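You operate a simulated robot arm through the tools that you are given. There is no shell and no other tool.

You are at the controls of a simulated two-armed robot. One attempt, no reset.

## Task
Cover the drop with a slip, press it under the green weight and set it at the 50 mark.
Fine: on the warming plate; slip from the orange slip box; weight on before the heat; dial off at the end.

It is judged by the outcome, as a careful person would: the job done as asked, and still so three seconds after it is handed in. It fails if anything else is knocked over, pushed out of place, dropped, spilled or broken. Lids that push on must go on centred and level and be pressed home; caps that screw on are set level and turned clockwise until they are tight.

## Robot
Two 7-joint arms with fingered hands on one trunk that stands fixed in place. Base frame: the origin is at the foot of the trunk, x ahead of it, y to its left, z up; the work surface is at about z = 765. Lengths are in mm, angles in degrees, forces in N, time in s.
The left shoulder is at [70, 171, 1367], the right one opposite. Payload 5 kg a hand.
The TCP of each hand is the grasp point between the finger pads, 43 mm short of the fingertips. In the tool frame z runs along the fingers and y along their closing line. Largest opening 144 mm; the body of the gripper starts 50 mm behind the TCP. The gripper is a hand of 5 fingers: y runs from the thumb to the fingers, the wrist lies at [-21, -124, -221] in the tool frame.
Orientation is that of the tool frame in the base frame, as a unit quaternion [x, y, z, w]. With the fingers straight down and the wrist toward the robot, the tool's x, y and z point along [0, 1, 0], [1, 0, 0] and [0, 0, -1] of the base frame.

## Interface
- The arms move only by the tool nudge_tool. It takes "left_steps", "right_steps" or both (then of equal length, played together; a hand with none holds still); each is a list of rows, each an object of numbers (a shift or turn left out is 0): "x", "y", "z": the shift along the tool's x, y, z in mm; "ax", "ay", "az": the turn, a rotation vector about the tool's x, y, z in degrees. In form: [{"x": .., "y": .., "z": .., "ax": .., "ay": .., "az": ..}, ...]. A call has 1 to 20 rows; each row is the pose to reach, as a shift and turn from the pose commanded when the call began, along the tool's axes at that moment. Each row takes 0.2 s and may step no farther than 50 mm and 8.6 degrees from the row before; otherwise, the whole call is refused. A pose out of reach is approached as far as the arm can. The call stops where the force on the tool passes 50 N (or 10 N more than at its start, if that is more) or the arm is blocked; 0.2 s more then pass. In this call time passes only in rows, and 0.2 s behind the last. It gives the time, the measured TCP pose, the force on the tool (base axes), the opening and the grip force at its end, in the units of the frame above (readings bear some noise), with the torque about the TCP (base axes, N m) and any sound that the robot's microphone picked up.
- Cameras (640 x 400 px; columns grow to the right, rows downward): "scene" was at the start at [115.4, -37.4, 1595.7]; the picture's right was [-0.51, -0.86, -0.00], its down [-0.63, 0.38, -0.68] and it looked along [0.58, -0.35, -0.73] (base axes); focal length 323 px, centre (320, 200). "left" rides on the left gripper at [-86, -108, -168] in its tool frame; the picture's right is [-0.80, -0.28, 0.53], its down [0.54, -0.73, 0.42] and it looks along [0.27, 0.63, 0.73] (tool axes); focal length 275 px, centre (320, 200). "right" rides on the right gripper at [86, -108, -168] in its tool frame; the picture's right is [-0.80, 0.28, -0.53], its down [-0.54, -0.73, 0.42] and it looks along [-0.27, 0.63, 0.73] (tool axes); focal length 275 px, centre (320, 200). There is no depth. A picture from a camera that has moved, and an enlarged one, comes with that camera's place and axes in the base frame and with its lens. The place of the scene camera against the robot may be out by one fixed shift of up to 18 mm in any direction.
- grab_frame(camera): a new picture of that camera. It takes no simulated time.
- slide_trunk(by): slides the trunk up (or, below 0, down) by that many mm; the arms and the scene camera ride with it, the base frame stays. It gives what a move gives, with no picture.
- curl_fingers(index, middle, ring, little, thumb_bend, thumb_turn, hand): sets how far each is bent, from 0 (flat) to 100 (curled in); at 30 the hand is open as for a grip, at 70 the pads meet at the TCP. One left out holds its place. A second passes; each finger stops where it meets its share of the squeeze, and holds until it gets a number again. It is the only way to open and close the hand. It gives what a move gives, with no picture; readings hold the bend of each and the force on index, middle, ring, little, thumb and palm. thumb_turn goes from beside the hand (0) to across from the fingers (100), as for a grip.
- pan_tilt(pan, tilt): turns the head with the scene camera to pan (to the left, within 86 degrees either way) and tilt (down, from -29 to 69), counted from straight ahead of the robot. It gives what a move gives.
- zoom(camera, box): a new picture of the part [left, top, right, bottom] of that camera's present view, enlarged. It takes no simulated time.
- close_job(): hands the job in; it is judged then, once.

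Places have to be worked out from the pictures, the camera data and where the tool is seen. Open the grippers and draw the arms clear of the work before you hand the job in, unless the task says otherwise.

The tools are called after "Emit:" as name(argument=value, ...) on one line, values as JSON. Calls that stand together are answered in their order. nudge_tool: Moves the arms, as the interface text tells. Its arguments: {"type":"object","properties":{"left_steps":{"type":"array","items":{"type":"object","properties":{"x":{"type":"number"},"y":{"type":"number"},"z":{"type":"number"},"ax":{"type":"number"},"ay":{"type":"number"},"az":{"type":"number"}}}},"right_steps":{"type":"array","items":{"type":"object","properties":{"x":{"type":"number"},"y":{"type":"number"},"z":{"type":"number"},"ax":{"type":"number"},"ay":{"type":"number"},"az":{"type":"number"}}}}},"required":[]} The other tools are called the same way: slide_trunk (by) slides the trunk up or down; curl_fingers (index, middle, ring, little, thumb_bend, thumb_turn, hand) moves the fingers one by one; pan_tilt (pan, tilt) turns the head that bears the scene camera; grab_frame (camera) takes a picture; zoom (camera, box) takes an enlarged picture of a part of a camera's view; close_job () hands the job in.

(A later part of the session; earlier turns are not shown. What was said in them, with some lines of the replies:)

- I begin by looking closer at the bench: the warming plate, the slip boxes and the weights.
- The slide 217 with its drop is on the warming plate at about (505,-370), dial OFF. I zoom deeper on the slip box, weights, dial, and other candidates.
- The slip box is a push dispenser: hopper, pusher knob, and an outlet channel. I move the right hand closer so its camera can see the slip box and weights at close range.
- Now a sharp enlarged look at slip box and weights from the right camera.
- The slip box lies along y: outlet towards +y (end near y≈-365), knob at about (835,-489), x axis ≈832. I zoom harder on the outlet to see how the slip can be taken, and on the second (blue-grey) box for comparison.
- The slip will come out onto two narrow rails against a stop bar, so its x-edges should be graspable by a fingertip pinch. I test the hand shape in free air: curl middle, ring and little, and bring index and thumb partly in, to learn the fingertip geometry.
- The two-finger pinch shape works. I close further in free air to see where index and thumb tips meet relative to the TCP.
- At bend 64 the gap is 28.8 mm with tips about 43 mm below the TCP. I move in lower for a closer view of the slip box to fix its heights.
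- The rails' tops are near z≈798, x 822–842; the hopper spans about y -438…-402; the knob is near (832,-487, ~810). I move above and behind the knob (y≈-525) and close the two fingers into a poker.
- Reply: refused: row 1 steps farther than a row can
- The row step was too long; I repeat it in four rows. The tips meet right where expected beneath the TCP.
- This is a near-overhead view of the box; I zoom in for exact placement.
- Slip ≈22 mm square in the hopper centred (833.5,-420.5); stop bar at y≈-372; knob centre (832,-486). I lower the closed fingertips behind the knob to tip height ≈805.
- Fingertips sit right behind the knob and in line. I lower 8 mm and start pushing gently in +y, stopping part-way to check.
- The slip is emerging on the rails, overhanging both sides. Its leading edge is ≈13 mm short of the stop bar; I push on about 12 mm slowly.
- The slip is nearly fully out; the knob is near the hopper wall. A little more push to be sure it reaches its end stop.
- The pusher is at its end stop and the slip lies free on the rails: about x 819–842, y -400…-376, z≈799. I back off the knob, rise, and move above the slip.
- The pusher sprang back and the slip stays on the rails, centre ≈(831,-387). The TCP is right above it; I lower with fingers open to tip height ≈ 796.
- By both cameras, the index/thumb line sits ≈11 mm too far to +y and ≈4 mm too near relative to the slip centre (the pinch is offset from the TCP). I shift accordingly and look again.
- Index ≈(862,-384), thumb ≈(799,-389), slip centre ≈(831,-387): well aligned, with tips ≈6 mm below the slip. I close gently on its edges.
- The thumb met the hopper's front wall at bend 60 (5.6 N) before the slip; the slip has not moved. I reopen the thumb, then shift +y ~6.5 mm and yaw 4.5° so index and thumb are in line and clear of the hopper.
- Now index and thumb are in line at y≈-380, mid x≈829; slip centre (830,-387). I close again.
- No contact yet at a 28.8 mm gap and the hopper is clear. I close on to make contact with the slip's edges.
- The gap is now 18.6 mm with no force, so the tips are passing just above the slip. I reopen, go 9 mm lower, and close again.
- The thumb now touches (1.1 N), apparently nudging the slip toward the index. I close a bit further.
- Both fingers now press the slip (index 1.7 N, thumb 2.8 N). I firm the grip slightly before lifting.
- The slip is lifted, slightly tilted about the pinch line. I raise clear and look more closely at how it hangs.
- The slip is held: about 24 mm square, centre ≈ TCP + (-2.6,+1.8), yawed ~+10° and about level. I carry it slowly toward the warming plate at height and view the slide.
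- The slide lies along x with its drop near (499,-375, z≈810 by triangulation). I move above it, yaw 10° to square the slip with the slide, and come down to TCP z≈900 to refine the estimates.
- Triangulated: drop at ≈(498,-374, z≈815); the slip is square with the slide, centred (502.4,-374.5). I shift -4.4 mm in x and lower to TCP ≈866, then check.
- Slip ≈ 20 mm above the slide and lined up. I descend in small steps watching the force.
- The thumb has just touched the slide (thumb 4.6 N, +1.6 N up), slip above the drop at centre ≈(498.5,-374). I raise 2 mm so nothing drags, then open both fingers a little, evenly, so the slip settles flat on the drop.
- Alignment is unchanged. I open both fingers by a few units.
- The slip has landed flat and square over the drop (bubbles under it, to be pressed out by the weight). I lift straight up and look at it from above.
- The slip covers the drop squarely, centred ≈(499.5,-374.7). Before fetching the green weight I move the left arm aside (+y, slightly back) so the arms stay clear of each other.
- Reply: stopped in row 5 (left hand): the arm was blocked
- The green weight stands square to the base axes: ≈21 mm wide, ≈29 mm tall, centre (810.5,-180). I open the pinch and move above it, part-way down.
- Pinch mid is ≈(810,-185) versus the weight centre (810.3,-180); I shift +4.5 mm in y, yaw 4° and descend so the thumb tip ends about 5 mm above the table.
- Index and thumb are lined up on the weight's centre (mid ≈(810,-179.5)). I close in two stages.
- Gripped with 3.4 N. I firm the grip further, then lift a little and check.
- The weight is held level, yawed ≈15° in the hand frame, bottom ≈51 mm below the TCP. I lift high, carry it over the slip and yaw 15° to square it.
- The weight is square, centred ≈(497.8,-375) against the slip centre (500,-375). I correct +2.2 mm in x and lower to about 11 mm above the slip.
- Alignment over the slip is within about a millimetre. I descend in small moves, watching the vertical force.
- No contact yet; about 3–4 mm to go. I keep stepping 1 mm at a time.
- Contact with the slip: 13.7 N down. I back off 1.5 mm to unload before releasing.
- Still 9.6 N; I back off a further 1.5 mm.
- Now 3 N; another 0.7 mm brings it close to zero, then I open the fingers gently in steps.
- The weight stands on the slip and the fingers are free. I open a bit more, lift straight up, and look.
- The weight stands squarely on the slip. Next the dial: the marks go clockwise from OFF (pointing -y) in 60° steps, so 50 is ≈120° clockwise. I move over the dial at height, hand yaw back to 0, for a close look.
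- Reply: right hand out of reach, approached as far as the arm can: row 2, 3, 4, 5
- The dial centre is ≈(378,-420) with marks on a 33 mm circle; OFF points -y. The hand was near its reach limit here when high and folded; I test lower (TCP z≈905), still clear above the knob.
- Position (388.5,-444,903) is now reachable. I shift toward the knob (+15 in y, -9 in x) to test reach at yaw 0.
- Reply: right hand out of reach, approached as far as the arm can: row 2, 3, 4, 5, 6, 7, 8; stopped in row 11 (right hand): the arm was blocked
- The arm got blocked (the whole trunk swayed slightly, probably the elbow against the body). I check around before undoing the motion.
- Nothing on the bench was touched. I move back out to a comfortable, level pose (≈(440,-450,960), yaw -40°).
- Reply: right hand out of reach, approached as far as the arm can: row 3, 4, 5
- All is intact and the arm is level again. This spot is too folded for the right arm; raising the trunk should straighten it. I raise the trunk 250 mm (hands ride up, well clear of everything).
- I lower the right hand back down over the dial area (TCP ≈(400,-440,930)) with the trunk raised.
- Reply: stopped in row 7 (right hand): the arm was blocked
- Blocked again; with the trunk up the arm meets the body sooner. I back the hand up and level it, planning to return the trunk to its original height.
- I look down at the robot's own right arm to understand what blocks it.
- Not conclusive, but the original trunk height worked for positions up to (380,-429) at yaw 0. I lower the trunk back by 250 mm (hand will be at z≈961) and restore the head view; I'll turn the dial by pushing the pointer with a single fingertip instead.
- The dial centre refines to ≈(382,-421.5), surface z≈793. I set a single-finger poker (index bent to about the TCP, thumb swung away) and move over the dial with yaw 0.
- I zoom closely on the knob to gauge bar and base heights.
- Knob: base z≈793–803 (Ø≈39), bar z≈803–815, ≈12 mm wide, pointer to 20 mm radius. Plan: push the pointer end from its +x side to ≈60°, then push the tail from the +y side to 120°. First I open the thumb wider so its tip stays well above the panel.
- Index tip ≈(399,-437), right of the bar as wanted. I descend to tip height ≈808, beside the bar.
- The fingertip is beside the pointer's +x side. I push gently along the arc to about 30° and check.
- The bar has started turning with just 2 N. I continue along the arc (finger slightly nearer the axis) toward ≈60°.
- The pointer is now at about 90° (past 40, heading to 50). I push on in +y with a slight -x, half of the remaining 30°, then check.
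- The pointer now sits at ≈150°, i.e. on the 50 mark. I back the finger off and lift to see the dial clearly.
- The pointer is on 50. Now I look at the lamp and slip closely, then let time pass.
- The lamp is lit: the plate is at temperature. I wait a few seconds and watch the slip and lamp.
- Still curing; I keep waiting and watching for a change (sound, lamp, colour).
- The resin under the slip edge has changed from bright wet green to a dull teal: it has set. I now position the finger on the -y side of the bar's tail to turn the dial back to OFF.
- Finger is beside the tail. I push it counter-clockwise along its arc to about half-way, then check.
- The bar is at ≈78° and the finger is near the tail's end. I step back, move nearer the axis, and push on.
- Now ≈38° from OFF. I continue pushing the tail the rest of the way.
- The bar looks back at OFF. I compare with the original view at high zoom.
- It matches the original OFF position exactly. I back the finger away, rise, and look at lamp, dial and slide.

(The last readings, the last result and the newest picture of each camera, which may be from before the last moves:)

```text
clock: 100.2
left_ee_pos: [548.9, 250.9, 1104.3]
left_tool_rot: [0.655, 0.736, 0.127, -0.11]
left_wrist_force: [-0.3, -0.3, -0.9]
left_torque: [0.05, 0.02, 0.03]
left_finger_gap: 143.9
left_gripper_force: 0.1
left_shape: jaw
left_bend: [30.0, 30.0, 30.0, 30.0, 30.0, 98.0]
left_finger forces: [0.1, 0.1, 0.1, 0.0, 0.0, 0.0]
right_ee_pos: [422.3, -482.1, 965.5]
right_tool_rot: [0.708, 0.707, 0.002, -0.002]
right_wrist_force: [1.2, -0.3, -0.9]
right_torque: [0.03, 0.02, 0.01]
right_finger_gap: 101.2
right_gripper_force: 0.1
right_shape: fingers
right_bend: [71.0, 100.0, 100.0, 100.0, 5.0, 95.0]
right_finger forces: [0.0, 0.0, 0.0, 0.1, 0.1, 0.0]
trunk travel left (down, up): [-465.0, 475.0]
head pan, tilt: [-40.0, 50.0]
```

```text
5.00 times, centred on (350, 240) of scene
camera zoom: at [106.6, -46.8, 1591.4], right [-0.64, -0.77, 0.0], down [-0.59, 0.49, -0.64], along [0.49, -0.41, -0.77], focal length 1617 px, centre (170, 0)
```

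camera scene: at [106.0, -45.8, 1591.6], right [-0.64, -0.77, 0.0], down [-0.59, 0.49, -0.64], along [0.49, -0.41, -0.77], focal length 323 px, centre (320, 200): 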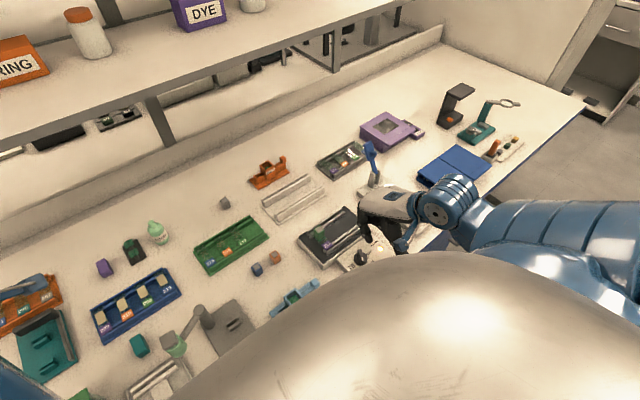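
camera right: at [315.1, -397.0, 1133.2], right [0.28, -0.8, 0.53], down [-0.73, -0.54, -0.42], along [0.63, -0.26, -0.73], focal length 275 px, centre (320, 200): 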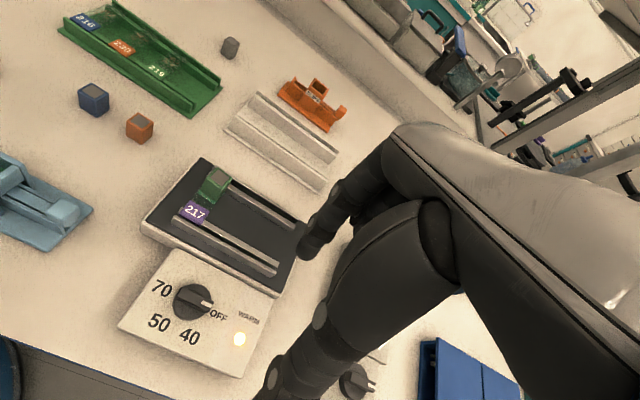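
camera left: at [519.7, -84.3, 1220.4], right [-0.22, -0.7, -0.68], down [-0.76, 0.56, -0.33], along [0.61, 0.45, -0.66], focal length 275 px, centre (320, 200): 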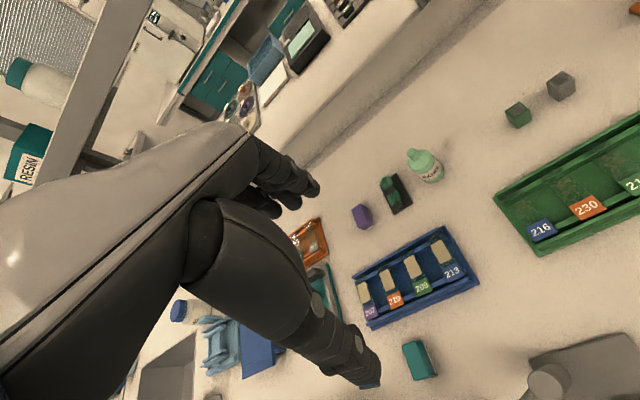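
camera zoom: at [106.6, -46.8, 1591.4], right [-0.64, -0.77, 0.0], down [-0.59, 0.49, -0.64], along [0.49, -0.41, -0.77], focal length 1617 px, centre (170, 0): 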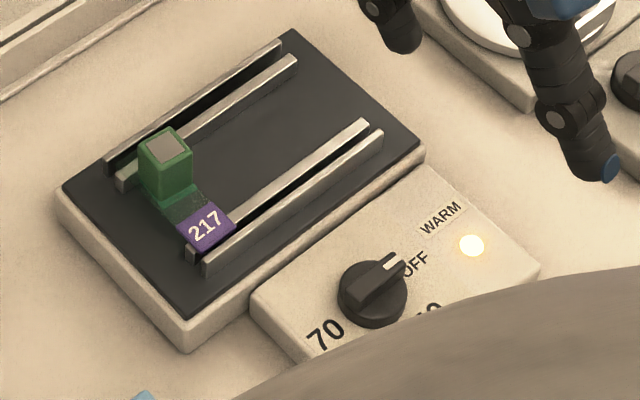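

The dial is at OFF; the lamp still glows (plate cooling or still warm). I withdraw the right arm upward and back to its starting side while time passes.

Emit:
nudge_tool(right_steps=[{"z": -45}, {"z": -90}, {"z": -129}, {"x": -30, "y": 22, "z": -129}, {"x": -60, "y": 45, "z": -129}, {"x": -90, "y": 67, "z": -129}, {"x": -120, "y": 90, "z": -129}, {"x": -150, "y": 112, "z": -129}, {"x": -158, "y": 118, "z": -129}])

Emit:
curl_fingers(hand="right", index=30, middle=30, ring=30, little=30, thumb_bend=30)

Emit:
pan_tilt(pan=-31, tilt=47)

Emit:
grab_frame(camera="scene")

Emit:
zoom(camera="scene", box=[320, 215, 430, 305])

```text
clock: 102.2
left_ee_pos: [549.8, 251.2, 1104.1]
left_tool_rot: [0.655, 0.736, 0.128, -0.109]
left_wrist_force: [-0.4, -0.4, 0.5]
left_torque: [-0.03, 0.0, 0.0]
left_finger_gap: 143.8
left_gripper_force: 0.1
left_shape: jaw
left_bend: [30.0, 30.0, 30.0, 30.0, 30.0, 98.0]
left_finger forces: [0.1, 0.0, 0.0, 0.0, 0.0, 0.0]
right_ee_pos: [540.3, -641.4, 1097.0]
right_tool_rot: [0.707, 0.707, 0.001, -0.001]
right_wrist_force: [-0.4, 0.2, 0.9]
right_torque: [0.03, -0.01, 0.05]
right_finger_gap: 101.7
right_gripper_force: 0.0
right_shape: fingers
right_bend: [71.0, 100.0, 100.0, 100.0, 5.0, 95.0]
right_finger forces: [0.1, 0.0, 0.0, 0.0, 0.0, 0.0]
right hand out of reach, approached as far as the arm can: row 3
trunk travel left (down, up): [-465.0, 475.0]
head pan, tilt: [-40.0, 50.0]
```

```text
clock: 103.2
left_ee_pos: [548.3, 250.9, 1104.2]
left_tool_rot: [0.655, 0.736, 0.127, -0.11]
left_wrist_force: [-0.7, -0.3, -0.7]
left_torque: [0.01, -0.02, -0.06]
left_finger_gap: 143.8
left_gripper_force: 0.1
left_shape: jaw
left_bend: [30.0, 30.0, 30.0, 30.0, 30.0, 98.0]
left_finger forces: [0.0, 0.1, 0.1, 0.0, 0.1, 0.0]
right_ee_pos: [540.9, -641.9, 1095.2]
right_tool_rot: [0.707, 0.707, 0.001, -0.001]
right_wrist_force: [0.3, -0.4, -0.3]
right_torque: [0.01, -0.01, 0.02]
right_finger_gap: 149.8
right_gripper_force: 0.0
right_shape: fingers
right_bend: [30.0, 30.0, 30.0, 30.0, 30.0, 97.0]
right_finger forces: [0.0, 0.1, 0.0, 0.1, 0.0, 0.1]
trunk travel left (down, up): [-465.0, 475.0]
head pan, tilt: [-40.0, 50.0]
```

```text
clock: 103.9
left_ee_pos: [550.0, 251.7, 1104.3]
left_tool_rot: [0.655, 0.737, 0.127, -0.109]
left_wrist_force: [0.2, -0.4, -0.5]
left_torque: [-0.02, -0.03, 0.01]
left_finger_gap: 143.7
left_gripper_force: 0.0
left_shape: jaw
left_bend: [30.0, 30.0, 30.0, 30.0, 30.0, 98.0]
left_finger forces: [0.0, 0.0, 0.0, 0.0, 0.1, 0.0]
right_ee_pos: [539.5, -640.6, 1096.2]
right_tool_rot: [0.707, 0.707, 0.0, -0.003]
right_wrist_force: [0.6, 0.3, 0.6]
right_torque: [0.02, -0.01, -0.01]
right_finger_gap: 149.8
right_gripper_force: 0.1
right_shape: fingers
right_bend: [30.0, 30.0, 30.0, 30.0, 30.0, 97.0]
right_finger forces: [0.1, 0.1, 0.1, 0.1, 0.0, 0.1]
trunk travel left (down, up): [-465.0, 475.0]
head pan, tilt: [-31.0, 47.0]
```

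```text
taken
camera scene: at [115.3, -37.4, 1595.7], right [-0.52, -0.86, 0.0], down [-0.63, 0.38, -0.68], along [0.58, -0.35, -0.73], focal length 323 px, centre (320, 200)
```

scene: 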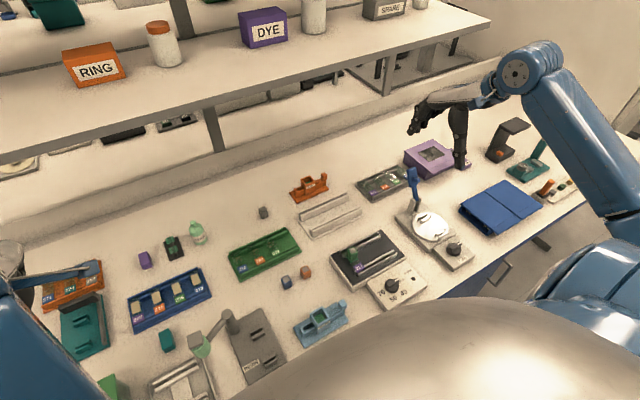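

```text
4.44 times, centred on (375, 260) of scene
camera zoom: at [115.3, -37.4, 1595.7], right [-0.52, -0.86, 0.0], down [-0.63, 0.38, -0.68], along [0.58, -0.35, -0.73], focal length 1437 px, centre (76, -67)
```

zoom: 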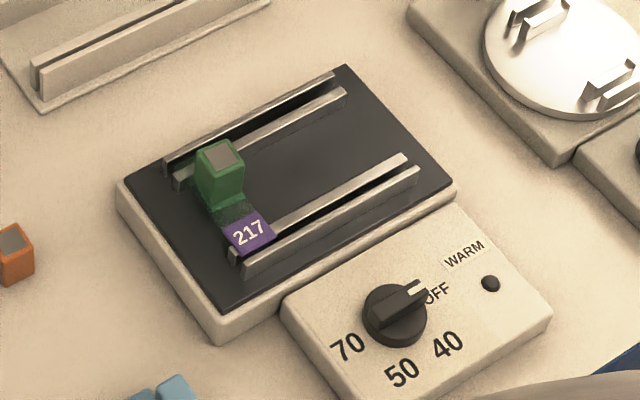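

The lamp has gone out, dial at OFF. A last close check of the mount, and of the rest of the bench.

Emit:
zoom(camera="scene", box=[338, 232, 382, 272])

Emit:
zoom(camera="right", box=[0, 180, 130, 330])

Emit:
grab_frame(camera="left")

```text
10.00 times, centred on (360, 252) of scene
camera zoom: at [115.3, -37.4, 1595.7], right [-0.52, -0.86, 0.0], down [-0.63, 0.38, -0.68], along [0.58, -0.35, -0.73], focal length 3234 px, centre (-80, -320)
```

zoom: 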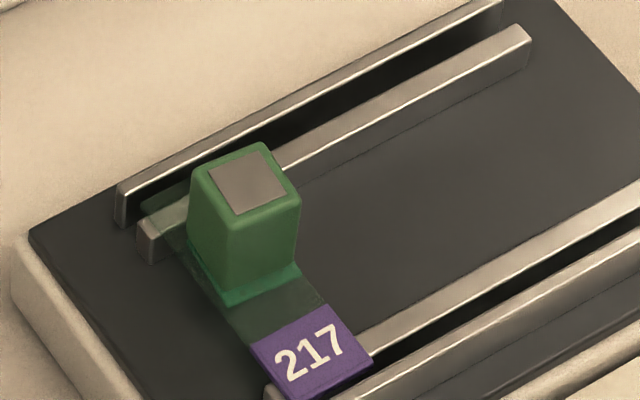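

```text
2.67 times, centred on (65, 255) of right
camera zoom: at [433.4, -556.4, 1263.5], right [0.28, -0.8, 0.53], down [-0.73, -0.54, -0.42], along [0.63, -0.26, -0.73], focal length 734 px, centre (1000, 53)
```

zoom: 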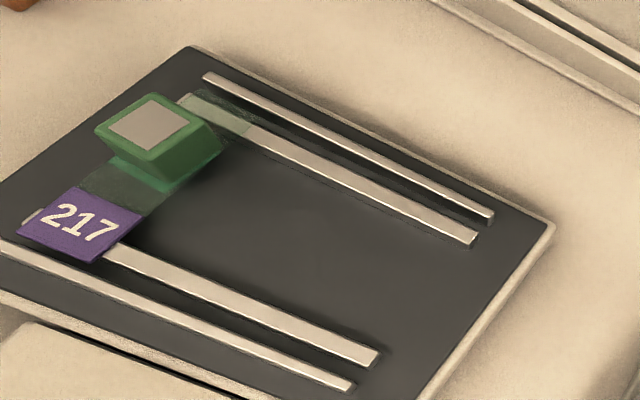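

```text
taken
camera left: at [450.5, 103.7, 1229.9], right [-0.19, -0.6, -0.78], down [-0.78, 0.57, -0.25], along [0.6, 0.56, -0.57], focal length 275 px, centre (320, 200)
```

left: 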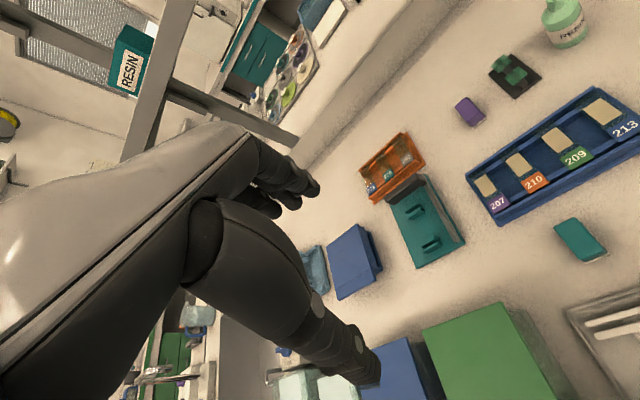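

The slip is set under the green weight on slide 217, on the warming plate. The dial is at OFF, the lamp is out, both hands are open and clear, and nothing else on the bench has been disturbed. I hand the job in.

Emit:
close_job()

```text
The job is handed in.
```

The drop on slide 217 is covered with a slip from the orange box, pressed under the green weight and set at the 50 mark on the warming plate. I have handed the job in; no verdict has come back.

- **Slip:** it was released about a centimetre above the slide and landed flat and square over the drop. Bubbles were visible under it at that point. The weight now hides that area, so I could not check whether they all pressed out.
- **Order:** the weight was on before the heat. The dial stayed at 50 until the resin at the slip's edge changed from bright to dull green. That came at about 93 s on the clock, some 6 s after I first saw the lamp lit.
- **End state:** the dial is back at OFF in its original position and the lamp is out. The weight is still on the slip, as the task did not say to remove it.
- **Bench:** the last pictures show nothing else moved or knocked over. The arms were blocked three times on the way, with no contact with anything on the bench. Both hands are open and clear.
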